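You operate a simulated robot arm through the tools that you are given. There is no shell and no other tool. Be economical: measure what you need, move in short steps, check, and stop when the job is done.

You run a simulated two-armed robot. Do the job below in one go: nothing can be reset, and whatever is moved stays where it is left.

TASK
On the top of the seal table, fold the blue rag in half, so that it is half as wide.
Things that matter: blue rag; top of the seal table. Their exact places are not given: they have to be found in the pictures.

The check looks at the end state, three seconds after you hand in, the way a careful person would. Anything else that was tipped, shoved, dropped, spilled or broken makes it a failure. A push-on lid holds only when it is set on centred and level and pressed home; a screw cap is set on level and turned clockwise until tight. Flat cloth is picked up by pressing the open fingertips on it (5 to 10 N) and closing them slowly along it; thin cloth reads only 2 to 8 mm in the jaws.

THE ROBOT
Two 7-joint arms with two-finger parallel grippers on one trunk, on a base that drives. Base frame: it is fixed to the floor where the robot stands at the start and does not move with it; the origin is under the middle of the robot, x ahead of it, y to its left, z up. Readings come in cm, rad, newtons and seconds.
The left shoulder is at the start at [7, 16.3, 92], the right one opposite. Places, roughly: top of the seal table [50, 10, 60]. Payload 3.43 kg a hand.
The tool frame of a hand sits at the grasp point between the pads (the TCP): z along the fingers, y along the line on which they close. The tips reach 3.4 cm beyond it. The gripper opens to 12.8 cm. The fingers are 2.4 cm wide and 1.2 cm thick; the gripper's body (4.8 by 13 cm) begins 9.6 cm behind the TCP.
Orientation is told as [roll, pitch, yaw] about the base's x, y, z axes, in that order, counted from this pose: with the fingers straight down and closing along the base's y, the tool's x points along the base's -x, its y along +y and its z along -z.

THE INTERFACE
- The arms move only by the tool play_rows. It takes "left_targets", "right_targets" or both (then of equal length, played together; a hand with none holds still); each is text: rows parted by semicolons, each of 7 numbers parted by spaces: the shift along the base's x, y, z in cm, then the turn, a rotation vector about the base's x, y, z in rad, then the closure in counts, from 0 (fully open) to 255 (shut). In form: dx dy dz wx wy wz jaw; .... A call has 1 to 20 rows; each row is the pose to reach, as a shift and turn from the pose commanded when the call began. Each row takes 0.2 s and may step no farther than 5 cm and 0.15 rad from the row before; otherwise, or with a gripper value out of range, the whole call is refused. Where a pose cannot be reached the arm comes as near as it can. A force on the tool above 40 N (or 10 N above the force at the start of the call, whichever is more), or a blocked arm, ends the call early, and 0.2 s more pass. Each finger travels about 15.3 cm/s and halts on what it meets, pressing with about 25 N; the grip force reading is that of the motor and also rises with nothing between the fingers. The clock runs only during rows and for 0.2 s after the last one: add rows that repeat a pose to give the fingers time. The reply holds the time, the measured pose of the TCP, the force on the tool along the base axes, the opening and the grip force, in the units named above and with some noise.
- Cameras (640 x 400 px; columns grow to the right, rows downward): "scene" is now at [12.06, 2.48, 112.38]; the picture's right is [0.33, -0.94, -0.00], its down [-0.74, -0.26, -0.62] and it looks along [0.58, 0.20, -0.79] (base axes); focal length 237 px, centre (320, 200). "left" rides on the left gripper at [7.6, 1.1, -16] in its tool frame; the picture's right is [-0.15, 0.99, 0.00], its down [-0.88, -0.13, -0.46] and it looks along [-0.45, -0.07, 0.89] (tool axes); focal length 234 px, centre (320, 200). "right" rides on the right gripper at [7.6, -1.1, -16] in its tool frame; the picture's right is [0.15, 0.99, 0.00], its down [-0.88, 0.13, -0.46] and it looks along [-0.45, 0.07, 0.89] (tool axes); focal length 234 px, centre (320, 200).
- get_image(camera): a new picture of that camera. It takes no simulated time.
- raise_lower(by): slides the trunk up (or, below 0, down) by that many cm; the arms and the scene camera ride with it, the base frame stays. It gives what a move gives, with no picture.
- base_move(legs): drives the robot by 1 to 6 legs, each [ahead, left, turn to the left] in cm, cm and rad, along the robot's own axes; the way and the turn of a leg run together, so that a leg with both is an arc; at most 150 cm and 3.142 rad a leg. The arms and the cameras ride along, it lands a little off, and it stops where it bumps. It gives what a move gives.
- pan_tilt(pan, tilt): turns the head with the scene camera to pan (to the left, within 1.501 rad either way) and tilt (down, from -0.506 to 1.204), counted from straight ahead of the robot. It gives what a move gives.
- locate(camera, pixels): there is no depth. For up to 12 entries [column, row, z] of the newest picture of that camera ("zoom" is the newest enlarged one), the place [x, y] in the base frame at which the ray of that pixel passes the height z, good to about 0.2 cm. It takes no simulated time.
- zoom(camera, box): a new picture of the part [left, top, right, bottom] of that camera's present view, enlarged. It takes no simulated time.
- job_done(): hands the job in; it is judged then, once.

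Keep the steps short. Do not move on a guess: measure, check each grasp and each placing, and mend mistakes. In all there are 80 turns and 62 pictures (those below and enlarged ones count). Leave the grippers open and the arms clear of the work at the hand-in unless told otherwise, and finish with a single line.

The tools are called after "Emit:" by a JSON object that holds its "api" and its "payload". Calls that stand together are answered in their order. play_rows: Moves the arms, as the interface text tells. Its arguments: {"type":"object","properties":{"left_targets":{"type":"string"},"right_targets":{"type":"string"}},"required":[]} The other tools are called the same way: raise_lower (by) slides the trunk up or down; base_move (legs) drives the base; pan_tilt (pan, tilt) turns the head that bears the scene camera; get_image (camera) takes a picture; locate (camera, pixels) gives the place at which the rays of pixels pass given heights; zoom (camera, box) takes an enlarged picture of a part of a camera's view; job_done () hands the job in.

At the start:

```text
clock: 0.0
left_tool_pos: [48.26, 19.75, 80.02]
left_ee_rot: [0.0, 0.0, 0.0]
left_contact_force: [0.2, 0.5, 0.0]
left_finger_gap: 12.79
left_finger_force: 0.0
right_tool_pos: [52.81, -22.58, 82.82]
right_ee_rot: [0.0, -0.002, -0.001]
right_contact_force: [-0.6, -1.3, 0.5]
right_finger_gap: 12.8
right_finger_force: 0.1
trunk travel left (down, up): [-40.0, 54.0]
robot x, y, heading: [0.37, -0.02, 0.005]
head pan, tilt: [0.335, 0.906]
```

scene: 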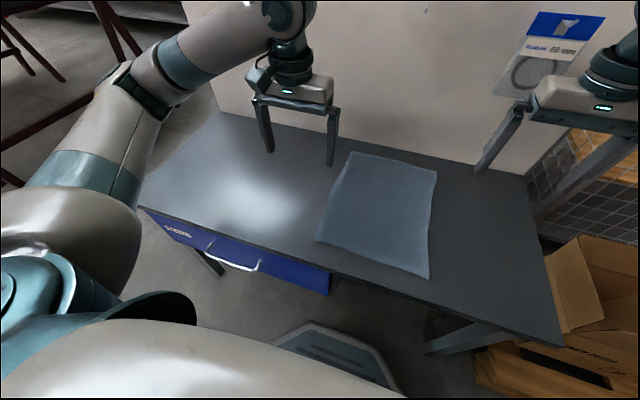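
right: 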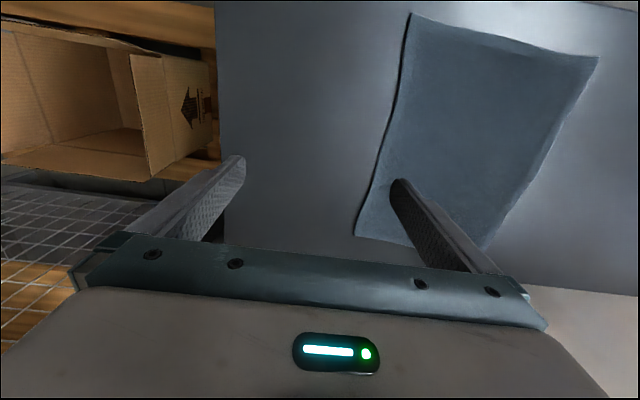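
left: 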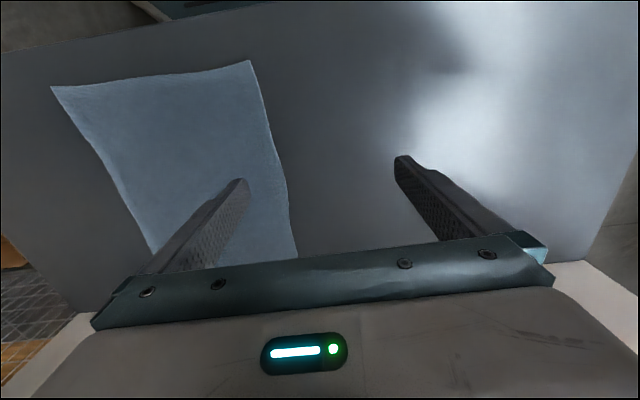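

The rag lies on the table with corners in the scene near (351,152), (436,170), (428,279) and (316,240). I'll locate those from several cameras to fix the height, and zoom in.

Emit:
{"api": "zoom", "payload": {"camera": "scene", "box": [290, 130, 466, 300]}}

Emit:
{"api": "locate", "payload": {"camera": "scene", "pixels": [[351, 152, 57], [436, 170, 57], [428, 279, 57], [316, 240, 57], [351, 152, 60], [436, 170, 60], [428, 279, 60], [316, 240, 60]]}}

Emit:
{"api": "locate", "payload": {"camera": "left", "pixels": [[51, 86, 57], [250, 61, 57], [51, 86, 60], [250, 61, 60], [298, 258, 57]]}}

Emit:
{"api": "locate", "payload": {"camera": "right", "pixels": [[411, 13, 57], [597, 57, 57], [411, 13, 60], [597, 57, 60], [355, 235, 57]]}}

```text
2.35 times, centred on (378, 215) of scene
```

zoom: 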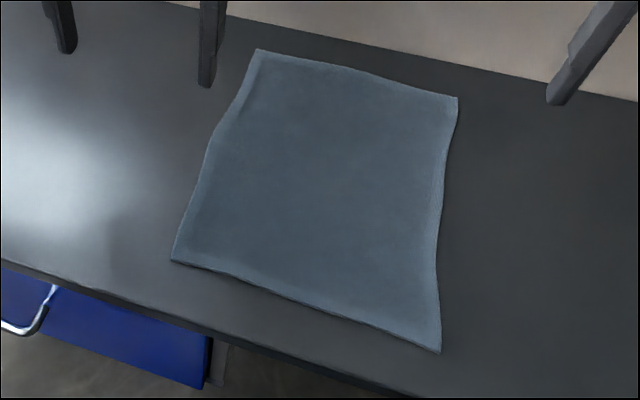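

```text
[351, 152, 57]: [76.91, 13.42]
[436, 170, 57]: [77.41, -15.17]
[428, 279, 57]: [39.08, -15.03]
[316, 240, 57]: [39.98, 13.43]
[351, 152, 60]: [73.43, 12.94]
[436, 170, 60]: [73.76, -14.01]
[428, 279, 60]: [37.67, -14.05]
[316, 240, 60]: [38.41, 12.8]
```

```text
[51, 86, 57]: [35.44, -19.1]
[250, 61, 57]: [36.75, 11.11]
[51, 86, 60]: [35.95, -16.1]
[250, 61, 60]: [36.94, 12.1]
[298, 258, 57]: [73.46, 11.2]
```

```text
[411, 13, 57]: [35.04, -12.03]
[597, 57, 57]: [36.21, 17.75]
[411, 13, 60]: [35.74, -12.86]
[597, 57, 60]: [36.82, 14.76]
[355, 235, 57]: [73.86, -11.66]
```

The cameras agree at a surface height of about 62.5. The rag spans x 36.5 to 70.5 and y −13 to 12.5, so it is 26 wide across y. I'll carry the left edge (y≈12.5) onto the right edge, with the right hand on the near corner and the left hand on the far one. To keep the arms from crossing, I'll first move the base back a little, shift left and turn slightly right.

Emit:
{"api": "base_move", "payload": {"legs": [[-6, 0, 0], [0, 15, 0], [0, 0, -0.3]]}}

Emit:
{"api": "pan_tilt", "payload": {"pan": 0.1, "tilt": 0.8}}

Emit:
{"api": "get_image", "payload": {"camera": "scene"}}

Emit:
{"api": "get_image", "payload": {"camera": "left"}}

Emit:
{"api": "get_image", "payload": {"camera": "right"}}

```text
clock: 2.9
left_tool_pos: [45.88, 19.17, 80.06]
left_ee_rot: [-0.001, 0.0, -0.313]
left_contact_force: [-1.0, -0.2, 0.3]
left_finger_gap: 12.8
left_finger_force: 0.1
right_tool_pos: [37.32, -22.48, 82.78]
right_ee_rot: [0.001, -0.001, -0.311]
right_contact_force: [-0.1, 0.0, 0.3]
right_finger_gap: 12.8
right_finger_force: 0.1
trunk travel left (down, up): [-40.0, 54.0]
robot x, y, heading: [-6.21, 15.42, -0.312]
head pan, tilt: [0.335, 0.906]
```

```text
clock: 3.7
left_tool_pos: [45.83, 19.17, 80.12]
left_ee_rot: [0.0, 0.0, -0.313]
left_contact_force: [0.6, -0.1, 0.7]
left_finger_gap: 12.79
left_finger_force: 0.0
right_tool_pos: [37.38, -22.52, 82.86]
right_ee_rot: [0.0, 0.0, -0.312]
right_contact_force: [-0.4, -0.1, -0.8]
right_finger_gap: 12.81
right_finger_force: 0.0
trunk travel left (down, up): [-40.0, 54.0]
robot x, y, heading: [-5.91, 15.24, -0.312]
head pan, tilt: [0.099, 0.799]
```

```text
57 pictures are left
```

scene: 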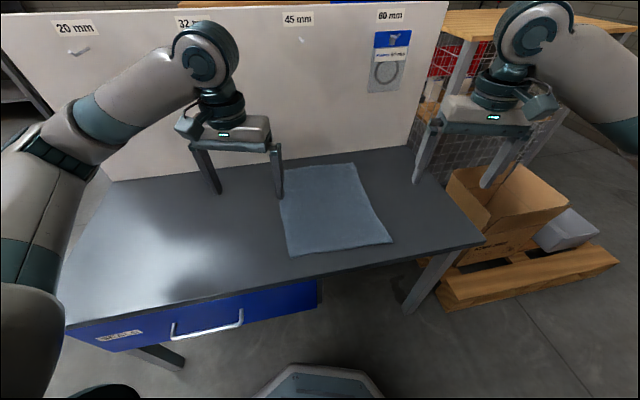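

```text
56 pictures are left
```

left: 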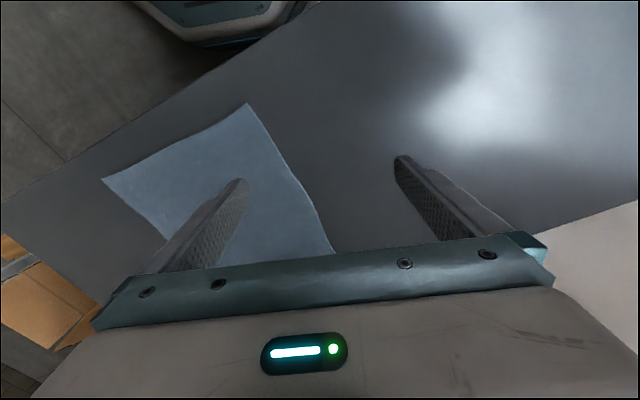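

```text
55 pictures are left
```

right: 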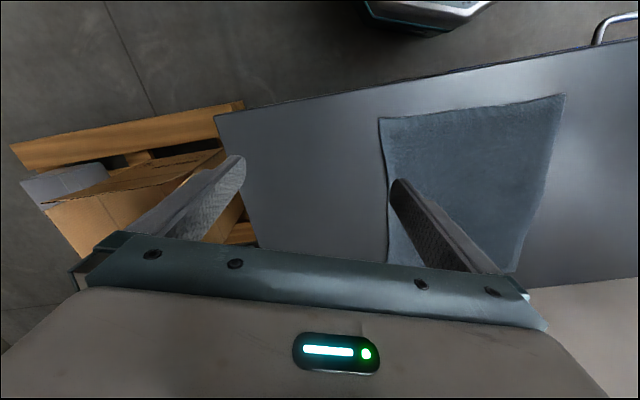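

Now the corners, table edges and back panel position from the new views.

Emit:
{"api": "locate", "payload": {"camera": "scene", "pixels": [[352, 164, 62.5], [392, 241, 62.5], [290, 256, 62.5], [279, 171, 62.5], [406, 146, 62.5], [115, 183, 62.5], [486, 241, 62.5], [66, 332, 62.5], [320, 276, 62.5]]}}

Emit:
{"api": "locate", "payload": {"camera": "left", "pixels": [[103, 180, 62.5], [247, 104, 62.5], [335, 252, 62.5], [545, 236, 62.5], [600, 214, 62.5]]}}

Emit:
{"api": "locate", "payload": {"camera": "right", "pixels": [[378, 119, 62.5], [565, 94, 62.5], [515, 272, 62.5], [580, 287, 62.5], [215, 115, 62.5]]}}

Emit:
{"api": "zoom", "payload": {"camera": "scene", "box": [260, 140, 420, 270]}}

```text
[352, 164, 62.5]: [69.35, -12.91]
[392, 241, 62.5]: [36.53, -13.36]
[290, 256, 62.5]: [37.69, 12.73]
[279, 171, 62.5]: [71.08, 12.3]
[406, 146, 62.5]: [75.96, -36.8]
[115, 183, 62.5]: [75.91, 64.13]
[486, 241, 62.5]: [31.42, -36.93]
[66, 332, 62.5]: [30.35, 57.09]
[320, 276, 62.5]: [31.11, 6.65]
```

```text
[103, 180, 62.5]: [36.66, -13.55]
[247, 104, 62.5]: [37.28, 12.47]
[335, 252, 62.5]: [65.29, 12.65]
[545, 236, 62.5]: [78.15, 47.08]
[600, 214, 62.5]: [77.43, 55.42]
```

```text
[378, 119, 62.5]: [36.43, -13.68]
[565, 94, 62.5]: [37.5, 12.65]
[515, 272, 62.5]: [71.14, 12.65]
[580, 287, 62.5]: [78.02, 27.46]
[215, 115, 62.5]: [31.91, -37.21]
```

```text
3.08 times, centred on (340, 205) of scene
```

zoom: 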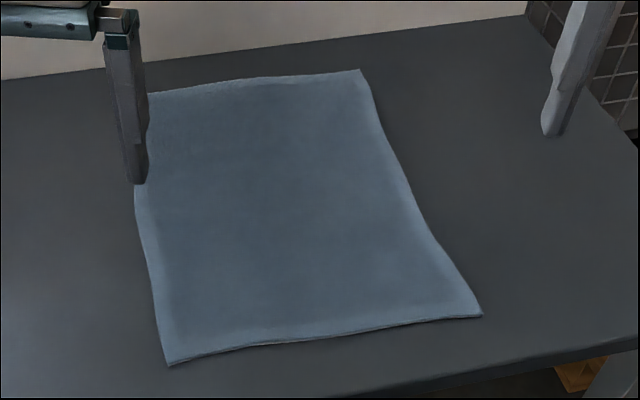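

Near-left corner is (37.5,12.6), far-left is (71,12.4), and the back panel is at x≈77.5. I'll send the left hand over the far-left corner first at z≈74, squared to the table, with the jaws narrowed to about 3 cm.

Emit:
{"api": "play_rows", "payload": {"left_targets": "4 -1.5 0 0 0 0.11 60; 8 -3 0 0 0 0.22 120; 12 -4.5 -1 0 0 0.313 195; 16 -6 -2 0 0 0.313 195; 20 -7.5 -4 0 0 0.313 195; 22.7 -8.2 -6 0 0 0.313 195; 22.7 -8.2 -6 0 0 0.313 195"}}

Emit:
{"api": "play_rows", "payload": {"right_targets": "0 4.5 0 0 0 0.11 60; 0 9 0 0 0 0.22 120; 1 13.5 0 0 0 0.312 195; 1 18 0 0 0 0.312 195"}}

Emit:
{"api": "get_image", "payload": {"camera": "scene"}}

```text
clock: 5.3
left_tool_pos: [68.69, 11.16, 73.76]
left_ee_rot: [0.0, 0.0, 0.001]
left_contact_force: [0.2, -0.7, -1.0]
left_finger_gap: 3.01
left_finger_force: 0.0
right_tool_pos: [37.29, -22.62, 82.81]
right_ee_rot: [-0.001, 0.001, -0.312]
right_contact_force: [-0.3, -0.1, -0.2]
right_finger_gap: 12.81
right_finger_force: 0.0
trunk travel left (down, up): [-40.0, 54.0]
robot x, y, heading: [-5.95, 15.31, -0.315]
head pan, tilt: [0.099, 0.799]
```

```text
clock: 6.3
left_tool_pos: [68.58, 11.18, 73.73]
left_ee_rot: [0.0, 0.0, 0.0]
left_contact_force: [0.4, -1.5, 0.2]
left_finger_gap: 2.99
left_finger_force: 0.1
right_tool_pos: [38.21, -4.36, 82.77]
right_ee_rot: [-0.002, -0.001, 0.0]
right_contact_force: [-1.1, -0.4, 0.4]
right_finger_gap: 3.01
right_finger_force: 0.0
trunk travel left (down, up): [-40.0, 54.0]
robot x, y, heading: [-5.99, 15.38, -0.314]
head pan, tilt: [0.099, 0.799]
```

```text
53 pictures are left
```

scene: 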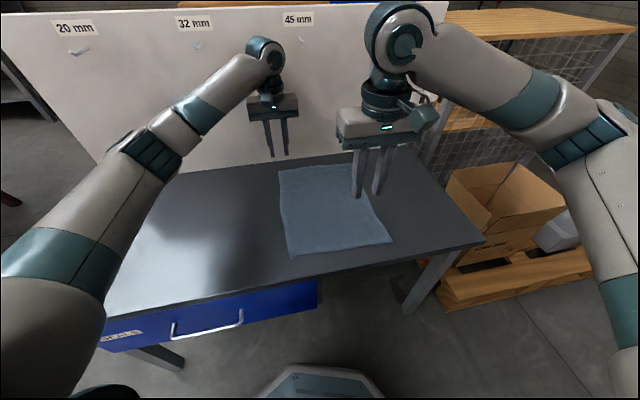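

The arms are well apart. Now the right hand goes over the near-left corner at z≈73, then I'll look.

Emit:
{"api": "play_rows", "payload": {"right_targets": "0.5 4 -2 0 0 0 195; 1 8 -4 0 0 0 195; 1.2 12 -7 0 0 0 195; 1.2 15.3 -9.8 0 0 0 195; 1.2 15.3 -9.8 0 0 0 195"}}

Emit:
{"api": "get_image", "payload": {"camera": "right"}}

Emit:
{"api": "get_image", "payload": {"camera": "left"}}

Emit:
{"api": "zoom", "payload": {"camera": "scene", "box": [240, 110, 420, 270]}}

```text
clock: 7.5
left_tool_pos: [68.65, 11.23, 73.7]
left_ee_rot: [0.0, 0.001, -0.001]
left_contact_force: [-0.5, -0.2, -0.4]
left_finger_gap: 3.0
left_finger_force: 0.0
right_tool_pos: [39.25, 10.52, 73.05]
right_ee_rot: [0.0, 0.001, -0.001]
right_contact_force: [-0.3, 0.1, 0.9]
right_finger_gap: 3.01
right_finger_force: 0.1
trunk travel left (down, up): [-40.0, 54.0]
robot x, y, heading: [-6.24, 15.54, -0.312]
head pan, tilt: [0.099, 0.799]
```

```text
52 pictures are left
```

right: 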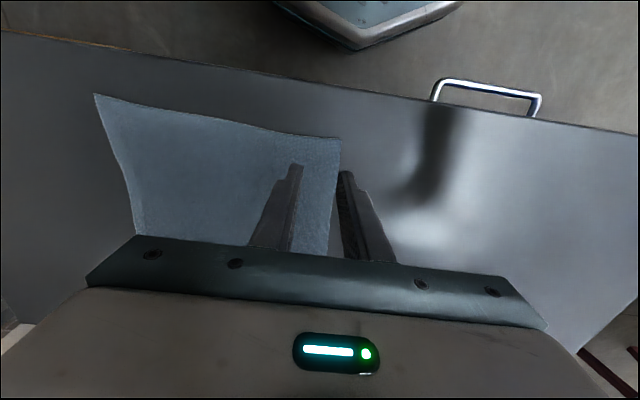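

```text
51 pictures are left
```

left: 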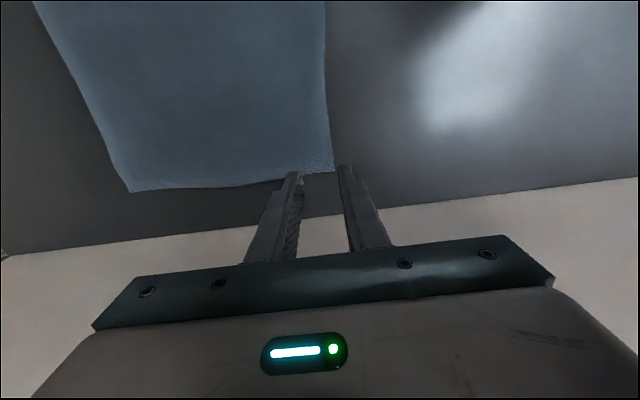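

```text
2.50 times, centred on (330, 190) of scene
```

zoom: 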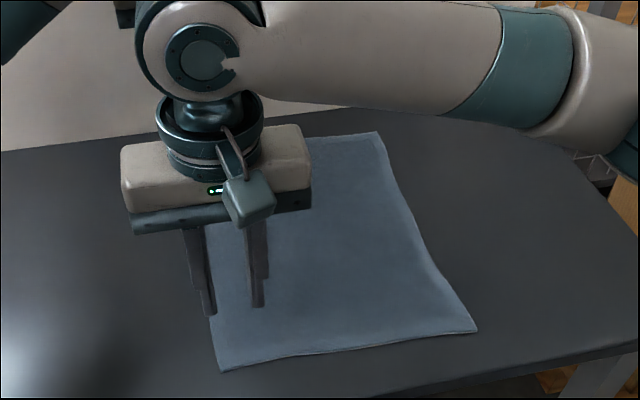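

The hands hang over the two corners. I'll measure the edge positions near each grasp.

Emit:
{"api": "locate", "payload": {"camera": "right", "pixels": [[341, 138, 62.7], [338, 165, 62.7], [331, 230, 62.7], [95, 94, 62.7]]}}

Emit:
{"api": "locate", "payload": {"camera": "left", "pixels": [[333, 170, 62.7], [331, 150, 62.7], [328, 100, 62.7], [131, 191, 62.7], [312, 173, 62.7]]}}

```text
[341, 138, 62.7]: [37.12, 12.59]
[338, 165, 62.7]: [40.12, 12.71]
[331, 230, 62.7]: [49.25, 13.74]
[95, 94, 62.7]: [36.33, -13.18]
```

```text
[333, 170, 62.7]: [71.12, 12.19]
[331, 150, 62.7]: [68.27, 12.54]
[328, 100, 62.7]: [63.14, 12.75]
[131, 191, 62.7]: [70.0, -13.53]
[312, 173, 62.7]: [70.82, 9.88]
```

Edge at the right hand is y≈12.65, and at the left hand ≈12.45. I'll shift the left hand −0.6 in y and lower both to just above contact.

Emit:
{"api": "play_rows", "payload": {"left_targets": "0 -0.6 -2 0 0 0 195; 0 -0.6 -4 0 0 0 195; 0 -0.6 -6 0 0 0 195; 0 -0.6 -6.9 0 0 0 195; 0 -0.6 -6.9 0 0 0 195", "right_targets": "0 0 -2 0 0 0 195; 0 0 -4 0 0 0 195; 0 0 -5.5 0 0 0 195; 0 0 -6.2 0 0 0 195; 0 0 -6.2 0 0 0 195"}}

```text
clock: 8.7
left_tool_pos: [68.55, 10.59, 66.94]
left_ee_rot: [0.002, 0.001, 0.0]
left_contact_force: [0.3, -0.4, -0.6]
left_finger_gap: 3.02
left_finger_force: 0.0
right_tool_pos: [39.38, 10.72, 66.87]
right_ee_rot: [-0.002, -0.001, 0.0]
right_contact_force: [0.2, 0.1, 0.4]
right_finger_gap: 3.02
right_finger_force: 0.1
trunk travel left (down, up): [-40.0, 54.0]
robot x, y, heading: [-6.19, 15.2, -0.314]
head pan, tilt: [0.099, 0.799]
```

No contact yet. Lowering in small steps and reading the force.

Emit:
{"api": "play_rows", "payload": {"left_targets": "0 0 -0.3 0 0 0 195; 0 0 -0.6 0 0 0 195; 0 0 -0.6 0 0 0 195", "right_targets": "0 0 -0.3 0 0 0 195; 0 0 -0.6 0 0 0 195; 0 0 -0.6 0 0 0 195"}}

Emit:
{"api": "get_image", "payload": {"camera": "right"}}

```text
clock: 9.5
left_tool_pos: [68.61, 10.49, 66.52]
left_ee_rot: [0.0, 0.0, 0.0]
left_contact_force: [-0.5, 0.6, -0.3]
left_finger_gap: 3.01
left_finger_force: 0.0
right_tool_pos: [39.43, 10.79, 66.16]
right_ee_rot: [0.0, 0.0, 0.002]
right_contact_force: [-0.2, 0.2, -0.2]
right_finger_gap: 2.97
right_finger_force: 0.1
trunk travel left (down, up): [-40.0, 54.0]
robot x, y, heading: [-5.94, 14.81, -0.31]
head pan, tilt: [0.099, 0.799]
```

```text
49 pictures are left
```

right: 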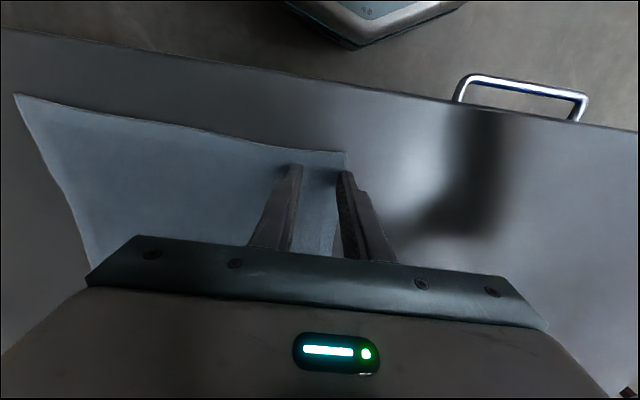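

Still no force. Continuing down slowly.

Emit:
{"api": "play_rows", "payload": {"left_targets": "0 0 -0.15 0 0 0 195; 0 0 -0.3 0 0 0 195; 0 0 -0.3 0 0 0 195", "right_targets": "0 0 -0.15 0 0 0 195; 0 0 -0.3 0 0 0 195; 0 0 -0.3 0 0 0 195"}}

Emit:
{"api": "play_rows", "payload": {"left_targets": "0 0 -0.15 0 0 0 195; 0 0 -0.3 0 0 0 195; 0 0 -0.3 0 0 0 195", "right_targets": "0 0 -0.15 0 0 0 195; 0 0 -0.15 0 0 0 195; 0 0 -0.15 0 0 0 195"}}

```text
clock: 10.3
left_tool_pos: [68.63, 10.3, 66.13]
left_ee_rot: [0.001, 0.0, 0.0]
left_contact_force: [0.1, -0.1, -0.3]
left_finger_gap: 3.0
left_finger_force: 0.1
right_tool_pos: [39.46, 10.76, 65.77]
right_ee_rot: [0.0, 0.002, 0.0]
right_contact_force: [0.3, 0.5, 1.2]
right_finger_gap: 3.01
right_finger_force: 0.0
trunk travel left (down, up): [-40.0, 54.0]
robot x, y, heading: [-6.08, 15.15, -0.316]
head pan, tilt: [0.099, 0.799]
```

```text
clock: 11.1
left_tool_pos: [68.58, 10.42, 65.95]
left_ee_rot: [-0.001, 0.001, -0.001]
left_contact_force: [0.2, -0.4, -0.2]
left_finger_gap: 3.01
left_finger_force: 0.1
right_tool_pos: [39.46, 10.89, 65.81]
right_ee_rot: [0.0, 0.0, 0.0]
right_contact_force: [-0.6, -1.7, 3.9]
right_finger_gap: 3.04
right_finger_force: 0.0
trunk travel left (down, up): [-40.0, 54.0]
robot x, y, heading: [-5.74, 14.8, -0.314]
head pan, tilt: [0.099, 0.799]
```

The right hand reads 3.9 N, so it is in contact at TCP z≈65.8. The left is just above. One more small step for both.

Emit:
{"api": "play_rows", "payload": {"left_targets": "0 0 -0.15 0 0 0 195; 0 0 -0.2 0 0 0 195; 0 0 -0.2 0 0 0 195", "right_targets": "0 0 -0.1 0 0 0 195; 0 0 -0.1 0 0 0 195; 0 0 -0.1 0 0 0 195"}}

Emit:
{"api": "play_rows", "payload": {"left_targets": "0 0 -0.1 0 0 0 195; 0 0 -0.1 0 0 0 195"}}

```text
clock: 11.9
left_tool_pos: [68.53, 10.39, 65.88]
left_ee_rot: [0.001, -0.001, -0.001]
left_contact_force: [0.4, -0.9, 1.8]
left_finger_gap: 3.0
left_finger_force: 0.1
right_tool_pos: [39.51, 10.8, 65.83]
right_ee_rot: [0.001, -0.001, -0.001]
right_contact_force: [-1.9, -0.9, 11.0]
right_finger_gap: 3.01
right_finger_force: 0.0
trunk travel left (down, up): [-40.0, 54.0]
robot x, y, heading: [-5.87, 15.14, -0.31]
head pan, tilt: [0.099, 0.799]
```

```text
clock: 12.5
left_tool_pos: [68.59, 10.35, 65.7]
left_ee_rot: [-0.001, -0.001, 0.0]
left_contact_force: [-0.1, -0.2, 5.4]
left_finger_gap: 2.99
left_finger_force: 0.2
right_tool_pos: [39.51, 10.78, 65.66]
right_ee_rot: [0.001, -0.003, 0.0]
right_contact_force: [-1.7, -0.8, 9.7]
right_finger_gap: 3.0
right_finger_force: 0.0
trunk travel left (down, up): [-40.0, 54.0]
robot x, y, heading: [-5.94, 15.07, -0.309]
head pan, tilt: [0.099, 0.799]
```

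Left is at 5.4 N and right at about 10 N. Closing both slowly.

Emit:
{"api": "play_rows", "payload": {"left_targets": "0 0 -0.03 0 0 0 200; 0 0 -0.03 0 0 0 205; 0 0 -0.03 0 0 0 210; 0 0 -0.03 0 0 0 215; 0 0 -0.03 0 0 0 220; 0 0 -0.03 0 0 0 225; 0 0 -0.03 0 0 0 230; 0 0 -0.03 0 0 0 235; 0 0 -0.03 0 0 0 240; 0 0 -0.03 0 0 0 245; 0 0 -0.03 0 0 0 250; 0 0 -0.03 0 0 0 255; 0 0 -0.03 0 0 0 255; 0 0 -0.03 0 0 0 255", "right_targets": "0 0 0.02 0 0 0 200; 0 0 0.02 0 0 0 205; 0 0 0.02 0 0 0 210; 0 0 0.02 0 0 0 215; 0 0 0.02 0 0 0 220; 0 0 0.02 0 0 0 225; 0 0 0.02 0 0 0 230; 0 0 0.02 0 0 0 235; 0 0 0.02 0 0 0 240; 0 0 0.02 0 0 0 245; 0 0 0.02 0 0 0 250; 0 0 0.02 0 0 0 255; 0 0 0.02 0 0 0 255; 0 0 0.02 0 0 0 255"}}

Emit:
{"api": "get_image", "payload": {"camera": "right"}}

Emit:
{"api": "get_image", "payload": {"camera": "left"}}

```text
clock: 15.5
left_tool_pos: [68.5, 10.37, 65.66]
left_ee_rot: [-0.001, -0.003, 0.0]
left_contact_force: [-0.7, -0.5, 14.9]
left_finger_gap: 0.44
left_finger_force: 24.8
right_tool_pos: [39.4, 10.8, 65.7]
right_ee_rot: [-0.001, -0.001, 0.002]
right_contact_force: [0.6, -0.9, 4.6]
right_finger_gap: 0.42
right_finger_force: 25.0
trunk travel left (down, up): [-40.0, 54.0]
robot x, y, heading: [-5.82, 15.2, -0.317]
head pan, tilt: [0.099, 0.799]
```

```text
48 pictures are left
```

right: 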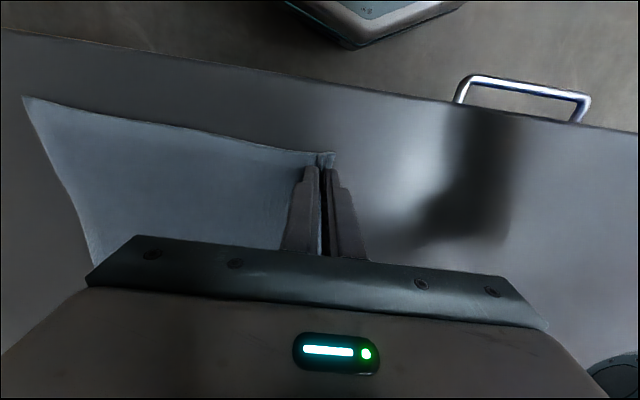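

```text
47 pictures are left
```

left: 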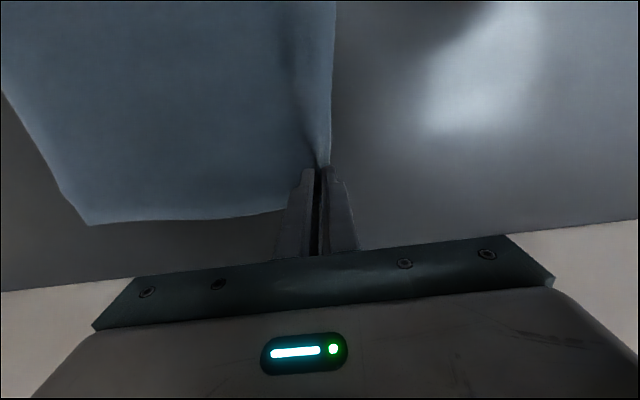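

Gaps of 0.42 and 0.44 cm mean cloth is in both jaws. I'll lift both by 4 cm while moving slightly in, then check.

Emit:
{"api": "play_rows", "payload": {"left_targets": "0 0 0.7 0 0 0 255; 0 -0.2 1.5 0 0 0 255; 0 -0.4 2.5 0 0 0 255; 0 -0.8 4 0 0 0 255; 0 -0.8 4 0 0 0 255", "right_targets": "0 0 0.7 0 0 0 255; 0 -0.2 1.5 0 0 0 255; 0 -0.4 2.5 0 0 0 255; 0 -0.8 4 0 0 0 255; 0 -0.8 4 0 0 0 255"}}

Emit:
{"api": "get_image", "payload": {"camera": "right"}}

Emit:
{"api": "get_image", "payload": {"camera": "left"}}

Emit:
{"api": "zoom", "payload": {"camera": "scene", "box": [240, 110, 420, 270]}}

```text
clock: 16.7
left_tool_pos: [68.67, 9.56, 69.4]
left_ee_rot: [-0.001, 0.002, 0.001]
left_contact_force: [-0.2, 0.4, 0.6]
left_finger_gap: 0.42
left_finger_force: 25.9
right_tool_pos: [39.4, 9.8, 69.54]
right_ee_rot: [0.0, -0.001, 0.0]
right_contact_force: [1.3, 0.5, -0.4]
right_finger_gap: 0.39
right_finger_force: 24.7
trunk travel left (down, up): [-40.0, 54.0]
robot x, y, heading: [-6.42, 15.22, -0.31]
head pan, tilt: [0.099, 0.799]
```

```text
46 pictures are left
```

right: 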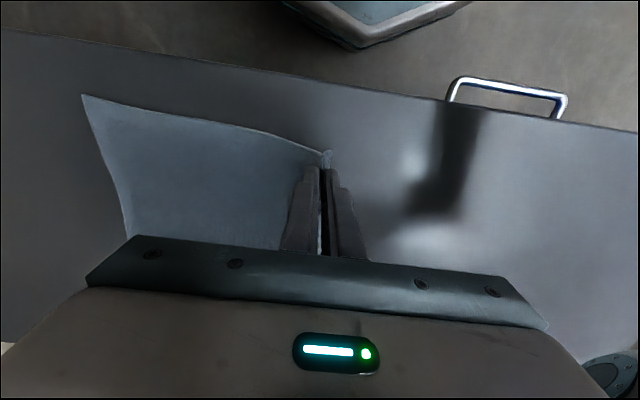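

```text
45 pictures are left
```

left: 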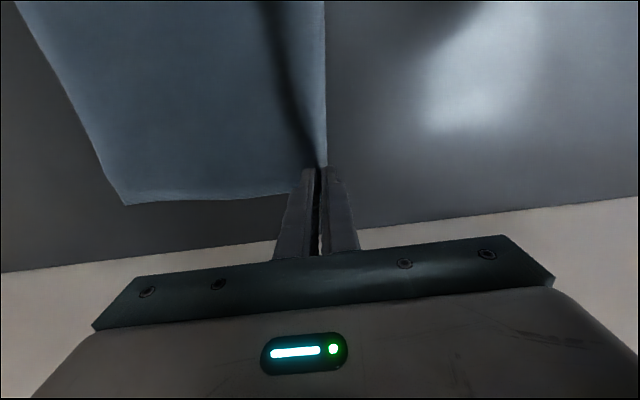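

```text
2.50 times, centred on (330, 190) of scene
```

zoom: 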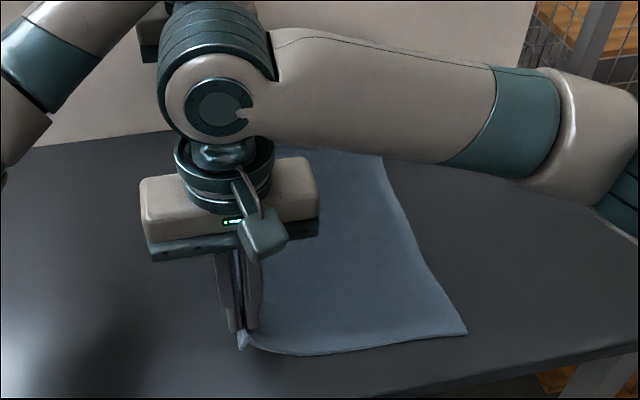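

Both corners are held and lifted. Now the first half of the arc over the middle line at y≈−0.4. I'll roll the hands slowly about x so the held edge leads toward −y.

Emit:
{"api": "play_rows", "payload": {"left_targets": "0 -0.9 1 0.05 0 0 255; 0 -1.74 1.93 0.1 0 0 255; 0 -2.8 2.8 0.15 0 0 255; 0 -3.88 3.68 0.2 0 0 255; 0 -5.1 4.35 0.25 0 0 255; 0 -6.4 5 0.3 0 0 255; 0 -7.8 5.4 0.35 0 0 255; 0 -9.12 5.78 0.4 0 0 255; 0 -9.12 5.78 0.4 0 0 255", "right_targets": "0 -0.9 1 0.05 0 0 255; 0 -1.74 1.93 0.1 0 0 255; 0 -2.8 2.8 0.15 0 0 255; 0 -3.88 3.68 0.2 0 0 255; 0 -5.1 4.35 0.25 0 0 255; 0 -6.4 5 0.3 0 0 255; 0 -7.8 5.4 0.35 0 0 255; 0 -9.12 5.78 0.4 0 0 255; 0 -9.12 5.78 0.4 0 0 255"}}

Emit:
{"api": "get_image", "payload": {"camera": "scene"}}

Emit:
{"api": "get_image", "payload": {"camera": "right"}}

Emit:
{"api": "get_image", "payload": {"camera": "left"}}

```text
clock: 18.7
left_tool_pos: [68.46, 0.55, 75.28]
left_ee_rot: [0.401, 0.001, 0.001]
left_contact_force: [-1.0, -0.1, 0.0]
left_finger_gap: 0.38
left_finger_force: 25.2
right_tool_pos: [39.58, 0.88, 75.32]
right_ee_rot: [0.399, 0.0, 0.001]
right_contact_force: [0.5, -0.6, 0.8]
right_finger_gap: 0.4
right_finger_force: 25.4
trunk travel left (down, up): [-40.0, 54.0]
robot x, y, heading: [-5.95, 15.49, -0.313]
head pan, tilt: [0.099, 0.799]
```

```text
43 pictures are left
```

scene: 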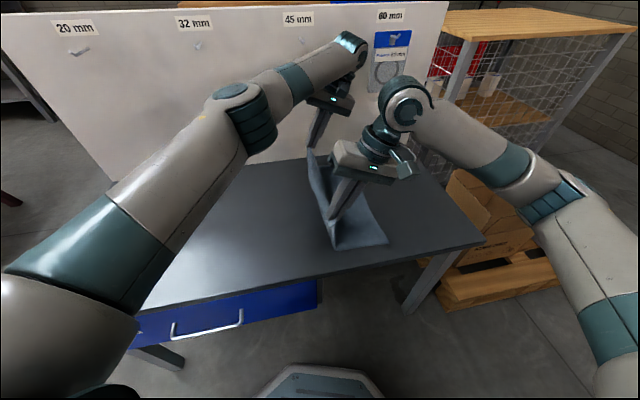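

```text
42 pictures are left
```

right: 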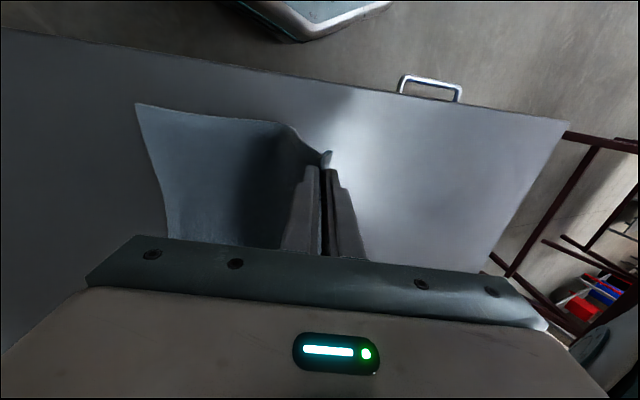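

```text
41 pictures are left
```

left: 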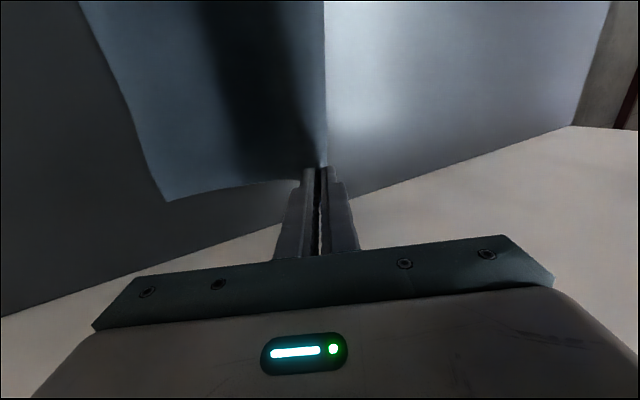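

The fold is forming well, with the edge standing between the hands. Continuing the arc to the far side.

Emit:
{"api": "play_rows", "payload": {"left_targets": "0 -1.35 0.03 0.05 0 0 255; 0 -2.71 0.05 0.1 0 0 255; 0 -4.1 -0.2 0.15 0 0 255; 0 -5.5 -0.52 0.2 0 0 255; 0 -6.7 -1.1 0.25 0 0 255; 0 -7.97 -1.73 0.3 0 0 255; 0 -8.9 -2.4 0.3 0 0 255; 0 -9.77 -3.13 0.3 0 0 255; 0 -9.77 -3.13 0.3 0 0 255", "right_targets": "0 -1.35 0.03 0.05 0 0 255; 0 -2.71 0.05 0.1 0 0 255; 0 -4.1 -0.2 0.15 0 0 255; 0 -5.5 -0.52 0.2 0 0 255; 0 -6.7 -1.1 0.25 0 0 255; 0 -7.97 -1.73 0.3 0 0 255; 0 -8.9 -2.4 0.3 0 0 255; 0 -9.77 -3.13 0.3 0 0 255; 0 -9.77 -3.13 0.3 0 0 255"}}

Emit:
{"api": "get_image", "payload": {"camera": "scene"}}

Emit:
{"api": "get_image", "payload": {"camera": "right"}}

Emit:
{"api": "get_image", "payload": {"camera": "left"}}

```text
clock: 20.7
left_tool_pos: [62.3, -3.19, 75.1]
left_ee_rot: [0.7, 0.001, 0.002]
left_contact_force: [0.1, -1.2, -0.5]
left_finger_gap: 0.37
left_finger_force: 25.0
left hand out of reach, approached as far as the arm can: row 2, 3, 4, 5, 6, 7, 8, 9
right_tool_pos: [39.61, -8.94, 72.35]
right_ee_rot: [0.701, 0.0, 0.0]
right_contact_force: [-0.1, -0.2, -0.5]
right_finger_gap: 0.39
right_finger_force: 25.2
trunk travel left (down, up): [-40.0, 54.0]
robot x, y, heading: [-5.8, 15.13, -0.315]
head pan, tilt: [0.099, 0.799]
```

```text
40 pictures are left
```

scene: 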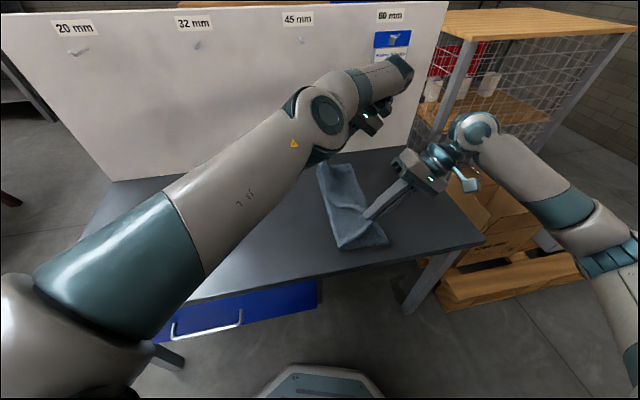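

```text
39 pictures are left
```

right: 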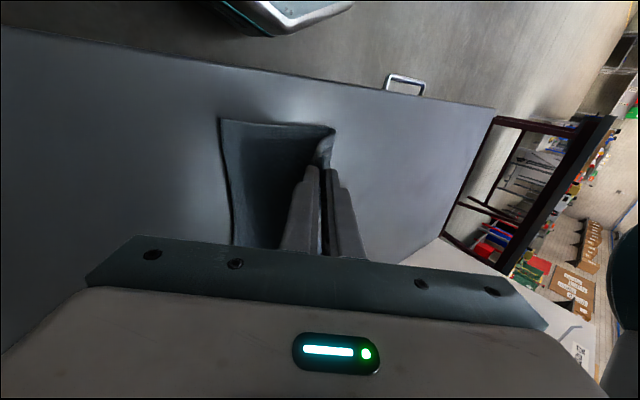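

```text
38 pictures are left
```

left: 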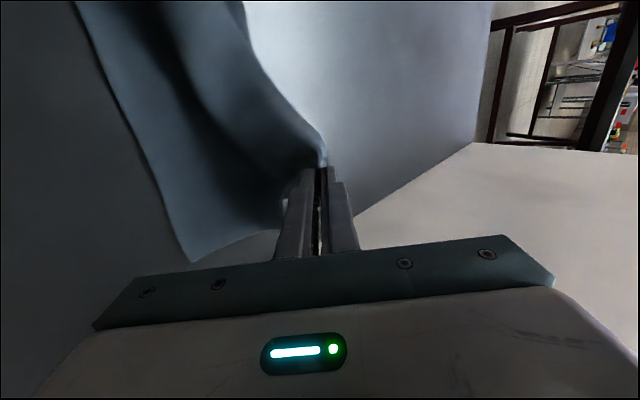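

The left hand ran out of reach with the roll at 0.7, because the wrist sits too far out. I'll take the left hand's roll back first, with no shift, and see where it goes.

Emit:
{"api": "play_rows", "payload": {"left_targets": "0 0.3 0.1 -0.1 0 0 255; 0 0.6 0.2 -0.2 0 0 255; 0 0.9 0.4 -0.3 0 0 255; 0 0.9 0.4 -0.3 0 0 255"}}

```text
clock: 21.7
left_tool_pos: [62.45, -2.18, 75.91]
left_ee_rot: [0.4, -0.001, 0.0]
left_contact_force: [0.1, 0.0, -0.7]
left_finger_gap: 0.36
left_finger_force: 25.1
right_tool_pos: [39.59, -8.96, 72.33]
right_ee_rot: [0.701, -0.001, 0.0]
right_contact_force: [-0.3, -0.4, -0.1]
right_finger_gap: 0.37
right_finger_force: 25.8
trunk travel left (down, up): [-40.0, 54.0]
robot x, y, heading: [-5.96, 15.21, -0.314]
head pan, tilt: [0.099, 0.799]
```

Shifts count from the reached pose. Now the left hand goes to (68.5, −7.5, 73) with its roll easing to 0.1.

Emit:
{"api": "play_rows", "payload": {"left_targets": "1 -0.5 0.3 -0.08 0 0 255; 2 -1.2 0.4 -0.15 0 0 255; 3.2 -2.1 0.2 -0.22 0 0 255; 4.4 -3.1 -0.4 -0.3 0 0 255; 5.5 -4.2 -1.6 -0.3 0 0 255; 6.1 -5.3 -2.9 -0.3 0 0 255; 6.1 -5.3 -2.9 -0.3 0 0 255"}}

Emit:
{"api": "get_image", "payload": {"camera": "scene"}}

Emit:
{"api": "get_image", "payload": {"camera": "left"}}

```text
clock: 23.3
left_tool_pos: [68.72, -7.34, 72.92]
left_ee_rot: [0.099, 0.0, 0.0]
left_contact_force: [-1.1, 0.1, -0.6]
left_finger_gap: 0.39
left_finger_force: 25.3
right_tool_pos: [39.5, -8.75, 72.33]
right_ee_rot: [0.699, 0.001, 0.0]
right_contact_force: [0.3, -1.0, 0.2]
right_finger_gap: 0.37
right_finger_force: 25.1
trunk travel left (down, up): [-40.0, 54.0]
robot x, y, heading: [-6.05, 15.12, -0.315]
head pan, tilt: [0.099, 0.799]
```

```text
37 pictures are left
```

scene: 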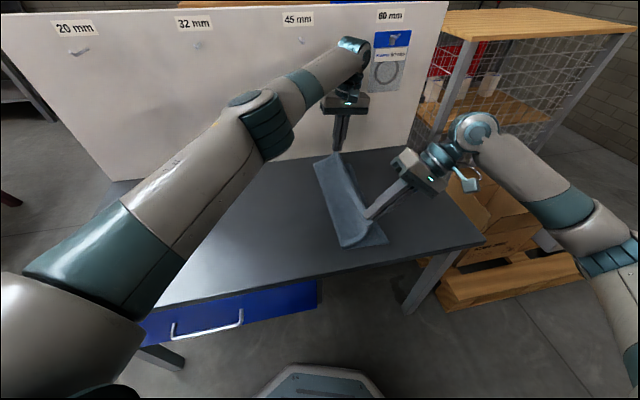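

```text
36 pictures are left
```

left: 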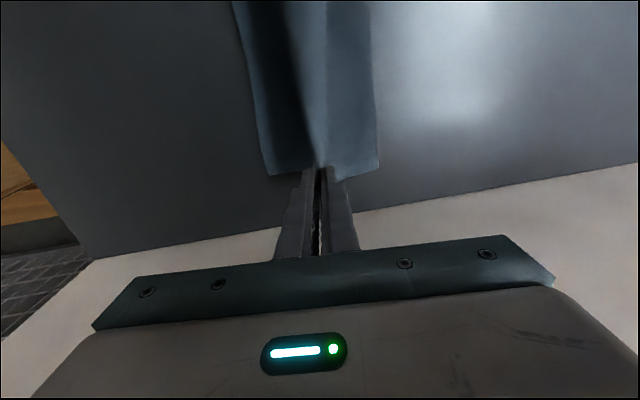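

Now both are over the target side. I'll zoom to check the lower layer's edges.

Emit:
{"api": "zoom", "payload": {"camera": "scene", "box": [290, 130, 420, 260]}}

Emit:
{"api": "locate", "payload": {"camera": "left", "pixels": [[268, 175, 62.7], [379, 170, 62.7], [372, 60, 62.7], [239, 40, 62.7]]}}

Emit:
{"api": "locate", "payload": {"camera": "scene", "pixels": [[387, 243, 62.7], [342, 248, 62.7], [313, 163, 62.7], [350, 160, 62.7]]}}

```text
3.08 times, centred on (355, 195) of scene
```

zoom: 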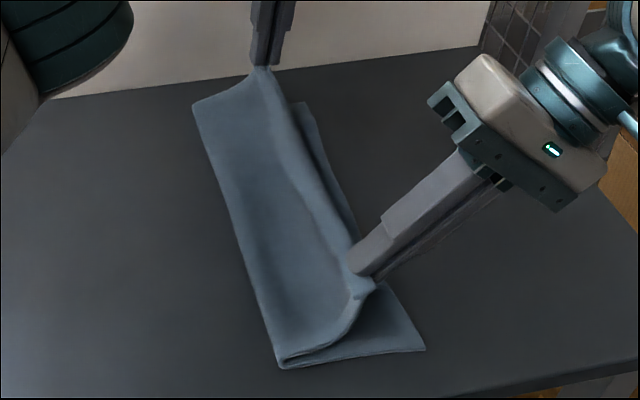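

```text
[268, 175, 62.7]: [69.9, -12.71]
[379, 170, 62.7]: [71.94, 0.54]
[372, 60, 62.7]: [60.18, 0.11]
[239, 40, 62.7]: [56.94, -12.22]
```

```text
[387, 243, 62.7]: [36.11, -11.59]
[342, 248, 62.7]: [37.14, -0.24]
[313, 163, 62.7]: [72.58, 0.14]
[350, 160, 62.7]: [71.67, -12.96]
```

The fold line is at y≈−0.2 at both ends and the lower edge at y≈−12.5, so the lower layer has barely moved. Lowering both hands along the arc.

Emit:
{"api": "play_rows", "payload": {"left_targets": "0 -0.8 -1.2 0 0 0 255; 0 -1.6 -2.6 0 0 0 255; 0 -2.3 -4 0 0 0 255; 0 -2.8 -5.2 0 0 0 255; 0 -3.0 -5.8 0 0 0 255; 0 -3.0 -5.8 0 0 0 255", "right_targets": "0 -0.9 -1.2 0 0 0 255; 0 -1.8 -2.6 0 0 0 255; 0 -2.5 -4 0 0 0 255; 0 -3.0 -5 0 0 0 255; 0 -3.3 -5.5 0 0 0 255; 0 -3.3 -5.5 0 0 0 255"}}

Emit:
{"api": "zoom", "payload": {"camera": "scene", "box": [290, 130, 420, 260]}}

Emit:
{"api": "get_image", "payload": {"camera": "right"}}

Emit:
{"api": "get_image", "payload": {"camera": "left"}}

```text
clock: 24.7
left_tool_pos: [68.12, -9.48, 67.78]
left_ee_rot: [0.102, 0.001, -0.001]
left_contact_force: [-0.6, 0.3, 0.2]
left_finger_gap: 0.38
left_finger_force: 24.8
left hand out of reach, approached as far as the arm can: row 3, 4, 5, 6
right_tool_pos: [39.51, -12.27, 66.89]
right_ee_rot: [0.7, -0.001, 0.0]
right_contact_force: [0.8, -0.4, 0.2]
right_finger_gap: 0.37
right_finger_force: 24.7
trunk travel left (down, up): [-40.0, 54.0]
robot x, y, heading: [-5.93, 15.24, -0.314]
head pan, tilt: [0.099, 0.799]
```

```text
3.08 times, centred on (355, 195) of scene
```

zoom: 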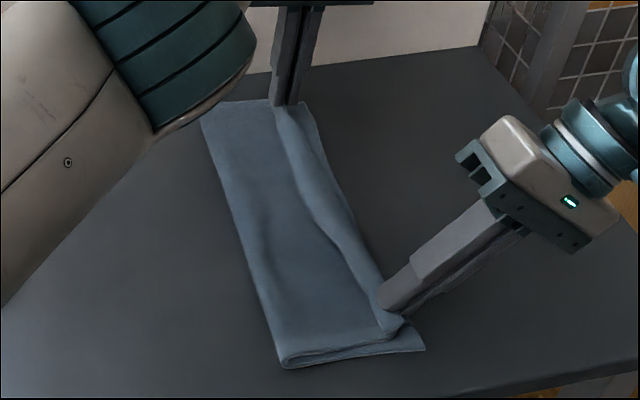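

```text
33 pictures are left
```

right: 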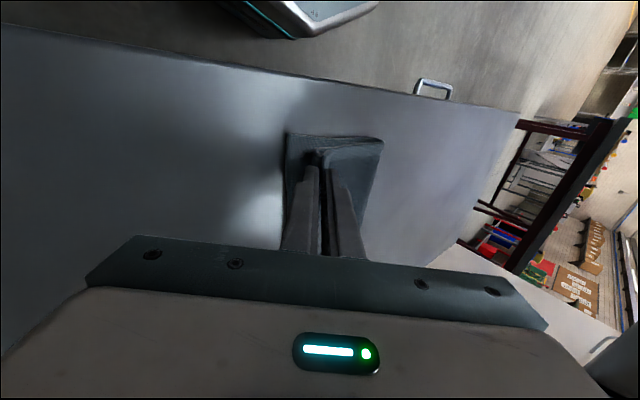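

```text
32 pictures are left
```

left: 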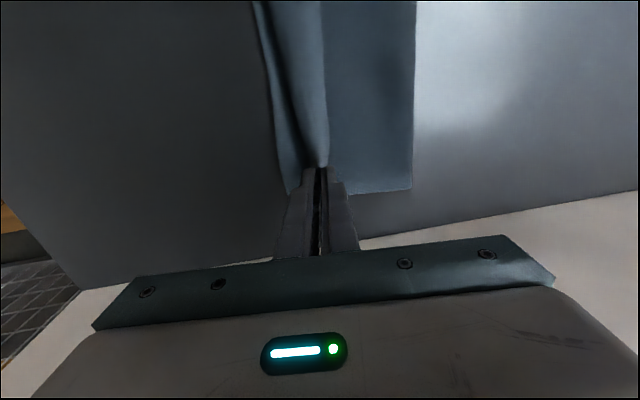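

The left hand stopped about 1 cm short, at its reach limit. Pitching its fingers slightly forward brings the wrist closer, so I'll lower it with that.

Emit:
{"api": "play_rows", "payload": {"left_targets": "-0.1 0 0 0 -0.1 0 255; -0.3 -0.2 -0.2 0 -0.2 0 255; -0.5 -0.5 -0.5 0 -0.3 0 255; -0.5 -0.8 -0.7 0 -0.3 0 255; -0.5 -0.8 -0.7 0 -0.3 0 255", "right_targets": "0 0 0 0 0 0 255; 0 0 0 0 0 0 255; 0 0 -0.2 0 0 0 255; 0 0 -0.3 0 0 0 255; 0 0 -0.3 0 0 0 255"}}

Emit:
{"api": "zoom", "payload": {"camera": "scene", "box": [290, 130, 420, 260]}}

```text
clock: 25.9
left_tool_pos: [70.65, -14.07, 66.75]
left_ee_rot: [0.093, -0.275, -0.004]
left_contact_force: [-25.1, 2.6, 2.1]
left_finger_gap: 0.39
left_finger_force: 24.9
left hand out of reach, approached as far as the arm can: row 1, 2, 3, 4, 5
right_tool_pos: [40.11, -12.57, 66.84]
right_ee_rot: [0.699, -0.014, -0.015]
right_contact_force: [23.6, -3.2, -0.8]
right_finger_gap: 0.4
right_finger_force: 24.7
trunk travel left (down, up): [-40.0, 54.0]
robot x, y, heading: [-6.03, 15.18, -0.31]
head pan, tilt: [0.099, 0.799]
stopped in row 5 (right hand): the force on the tool passed its limit (the readings are from after the stop); the commanded pose is now the measured one
```

```text
3.08 times, centred on (355, 195) of scene
```

zoom: 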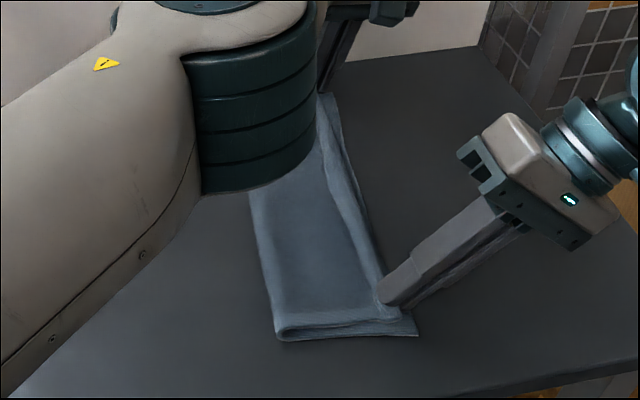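

The left arm overshot to y=−14 and is pulling the cloth taut at about 25 N. I'll bring it back right away in small steps toward (68.3, −10.3).

Emit:
{"api": "play_rows", "payload": {"left_targets": "-0.6 0.8 0.2 0 0 0 255; -1.2 1.8 0.4 0 0 0 255; -1.8 2.8 0.4 0 0 0 255; -2.4 3.8 0.4 0 0 0 255; -2.4 3.8 0.4 0 0 0 255"}}

Emit:
{"api": "get_image", "payload": {"camera": "scene"}}

Emit:
{"api": "get_image", "payload": {"camera": "left"}}

```text
clock: 26.7
left_tool_pos: [71.07, -13.36, 66.86]
left_ee_rot: [0.127, -0.293, -0.015]
left_contact_force: [-25.9, 2.1, 0.8]
left_finger_gap: 0.37
left_finger_force: 25.3
left hand out of reach, approached as far as the arm can: row 1, 2, 3
right_tool_pos: [40.34, -12.59, 66.84]
right_ee_rot: [0.701, -0.021, -0.018]
right_contact_force: [24.7, -1.4, -1.2]
right_finger_gap: 0.4
right_finger_force: 25.3
trunk travel left (down, up): [-40.0, 54.0]
robot x, y, heading: [-5.98, 14.76, -0.311]
head pan, tilt: [0.099, 0.799]
stopped in row 3 (right hand): the force on the tool passed its limit (the readings are from after the stop); the commanded pose is now the measured one
```

```text
30 pictures are left
```

scene: 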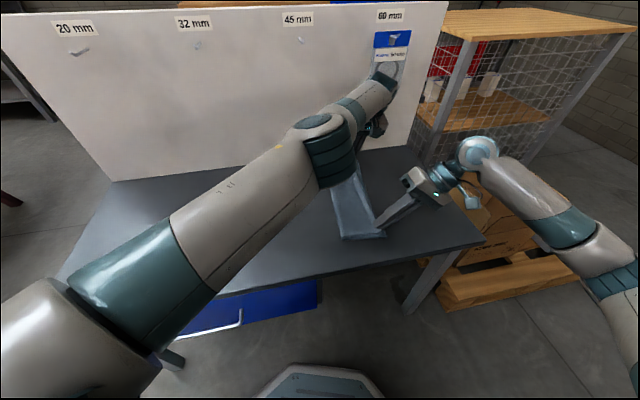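

```text
29 pictures are left
```

left: 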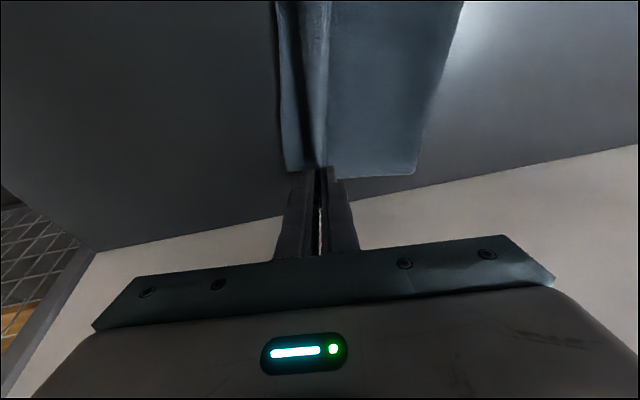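

The cloth is taut along x. The left arm is in an awkward extended posture, so I'll relieve the tension with the well-behaved right hand, moving it +1 cm in x. I'll also locate the far-end edges.

Emit:
{"api": "locate", "payload": {"camera": "left", "pixels": [[415, 173, 63], [288, 170, 63], [462, 5, 63], [278, 20, 63]]}}

Emit:
{"api": "play_rows", "payload": {"right_targets": "0.3 0 0 0 0 0 255; 0.6 0 0 0 0 0 255; 0.9 0 0 0 0 0 255; 0.9 0 0 0 0 0 255"}}

```text
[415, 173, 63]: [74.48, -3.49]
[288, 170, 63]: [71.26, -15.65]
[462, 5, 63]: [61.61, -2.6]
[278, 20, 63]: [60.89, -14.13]
```

```text
clock: 27.7
left_tool_pos: [71.42, -13.23, 67.04]
left_ee_rot: [0.126, -0.3, -0.013]
left_contact_force: [-18.9, 1.3, -0.2]
left_finger_gap: 0.37
left_finger_force: 25.0
right_tool_pos: [41.03, -12.54, 66.83]
right_ee_rot: [0.697, -0.014, -0.013]
right_contact_force: [18.8, -1.4, -0.2]
right_finger_gap: 0.36
right_finger_force: 25.5
trunk travel left (down, up): [-40.0, 54.0]
robot x, y, heading: [-5.74, 15.36, -0.307]
head pan, tilt: [0.099, 0.799]
```

Tension is down to 19 N. A bit more.

Emit:
{"api": "play_rows", "payload": {"right_targets": "0.3 0 0 0 0 0 255; 0.6 0 0 0 0 0 255; 0.9 0 0 0 0 0 255; 1.2 0 0 0 0 0 255; 1.2 0 0 0 0 0 255"}}

Emit:
{"api": "get_image", "payload": {"camera": "right"}}

```text
clock: 28.9
left_tool_pos: [71.24, -13.07, 67.15]
left_ee_rot: [0.126, -0.302, -0.013]
left_contact_force: [-4.1, 0.9, 0.5]
left_finger_gap: 0.38
left_finger_force: 24.7
right_tool_pos: [42.22, -12.4, 66.86]
right_ee_rot: [0.699, -0.014, -0.013]
right_contact_force: [3.7, -0.7, -0.4]
right_finger_gap: 0.39
right_finger_force: 25.0
trunk travel left (down, up): [-40.0, 54.0]
robot x, y, heading: [-5.82, 15.05, -0.318]
head pan, tilt: [0.099, 0.799]
```

```text
28 pictures are left
```

right: 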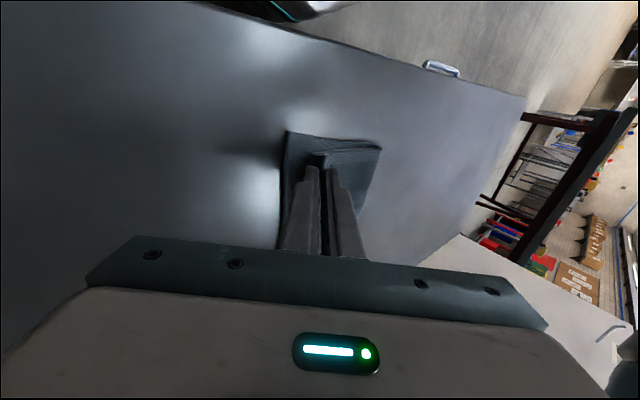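

Tension is gone. Opening the left jaws a little so the far corner is released in place.

Emit:
{"api": "play_rows", "payload": {"left_targets": "0 0 0 0 0 0 245; 0 0 0 0 0 0 235; 0 0 0 0 0 0 225; 0 0 0 0 0 0 215; 0 0 0 0 0 0 215"}}

Emit:
{"api": "get_image", "payload": {"camera": "left"}}

```text
clock: 30.1
left_tool_pos: [71.43, -13.19, 67.12]
left_ee_rot: [0.125, -0.3, -0.014]
left_contact_force: [0.4, -0.3, -0.2]
left_finger_gap: 2.02
left_finger_force: 0.1
right_tool_pos: [42.3, -12.44, 66.86]
right_ee_rot: [0.698, -0.015, -0.014]
right_contact_force: [0.0, 1.1, 0.6]
right_finger_gap: 0.41
right_finger_force: 25.0
trunk travel left (down, up): [-40.0, 54.0]
robot x, y, heading: [-5.89, 14.82, -0.309]
head pan, tilt: [0.099, 0.799]
```

```text
27 pictures are left
```

left: 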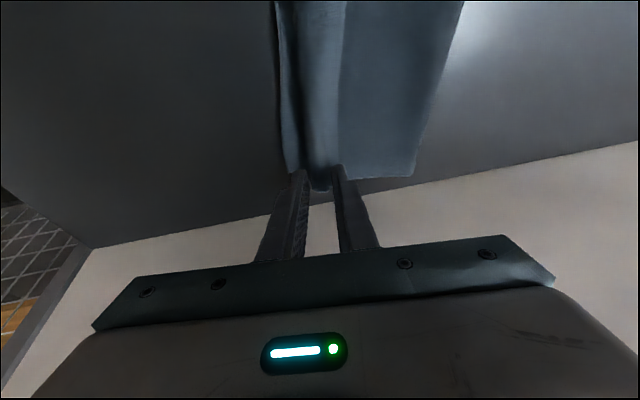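

Released. Raising the left hand carefully.

Emit:
{"api": "play_rows", "payload": {"left_targets": "0 0 0.7 0 0 0 205; 0 0 1.5 0 0 0 205; 0 0 2.5 0 0 0 205; 0 0 3.5 0 0 0 205; 0 0 3.5 0 0 0 205"}}

Emit:
{"api": "get_image", "payload": {"camera": "left"}}

```text
clock: 31.3
left_tool_pos: [71.5, -13.19, 70.64]
left_ee_rot: [0.126, -0.3, -0.012]
left_contact_force: [0.1, 0.1, -0.2]
left_finger_gap: 2.53
left_finger_force: 0.0
right_tool_pos: [42.12, -12.49, 66.87]
right_ee_rot: [0.699, -0.015, -0.015]
right_contact_force: [0.1, 0.2, 0.5]
right_finger_gap: 0.38
right_finger_force: 25.2
trunk travel left (down, up): [-40.0, 54.0]
robot x, y, heading: [-6.11, 15.25, -0.315]
head pan, tilt: [0.099, 0.799]
```

```text
26 pictures are left
```

left: 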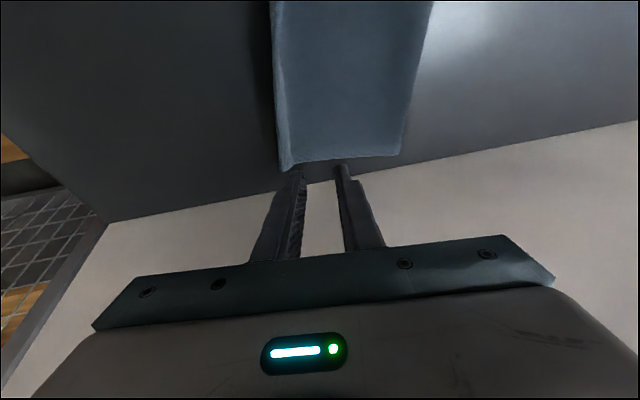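

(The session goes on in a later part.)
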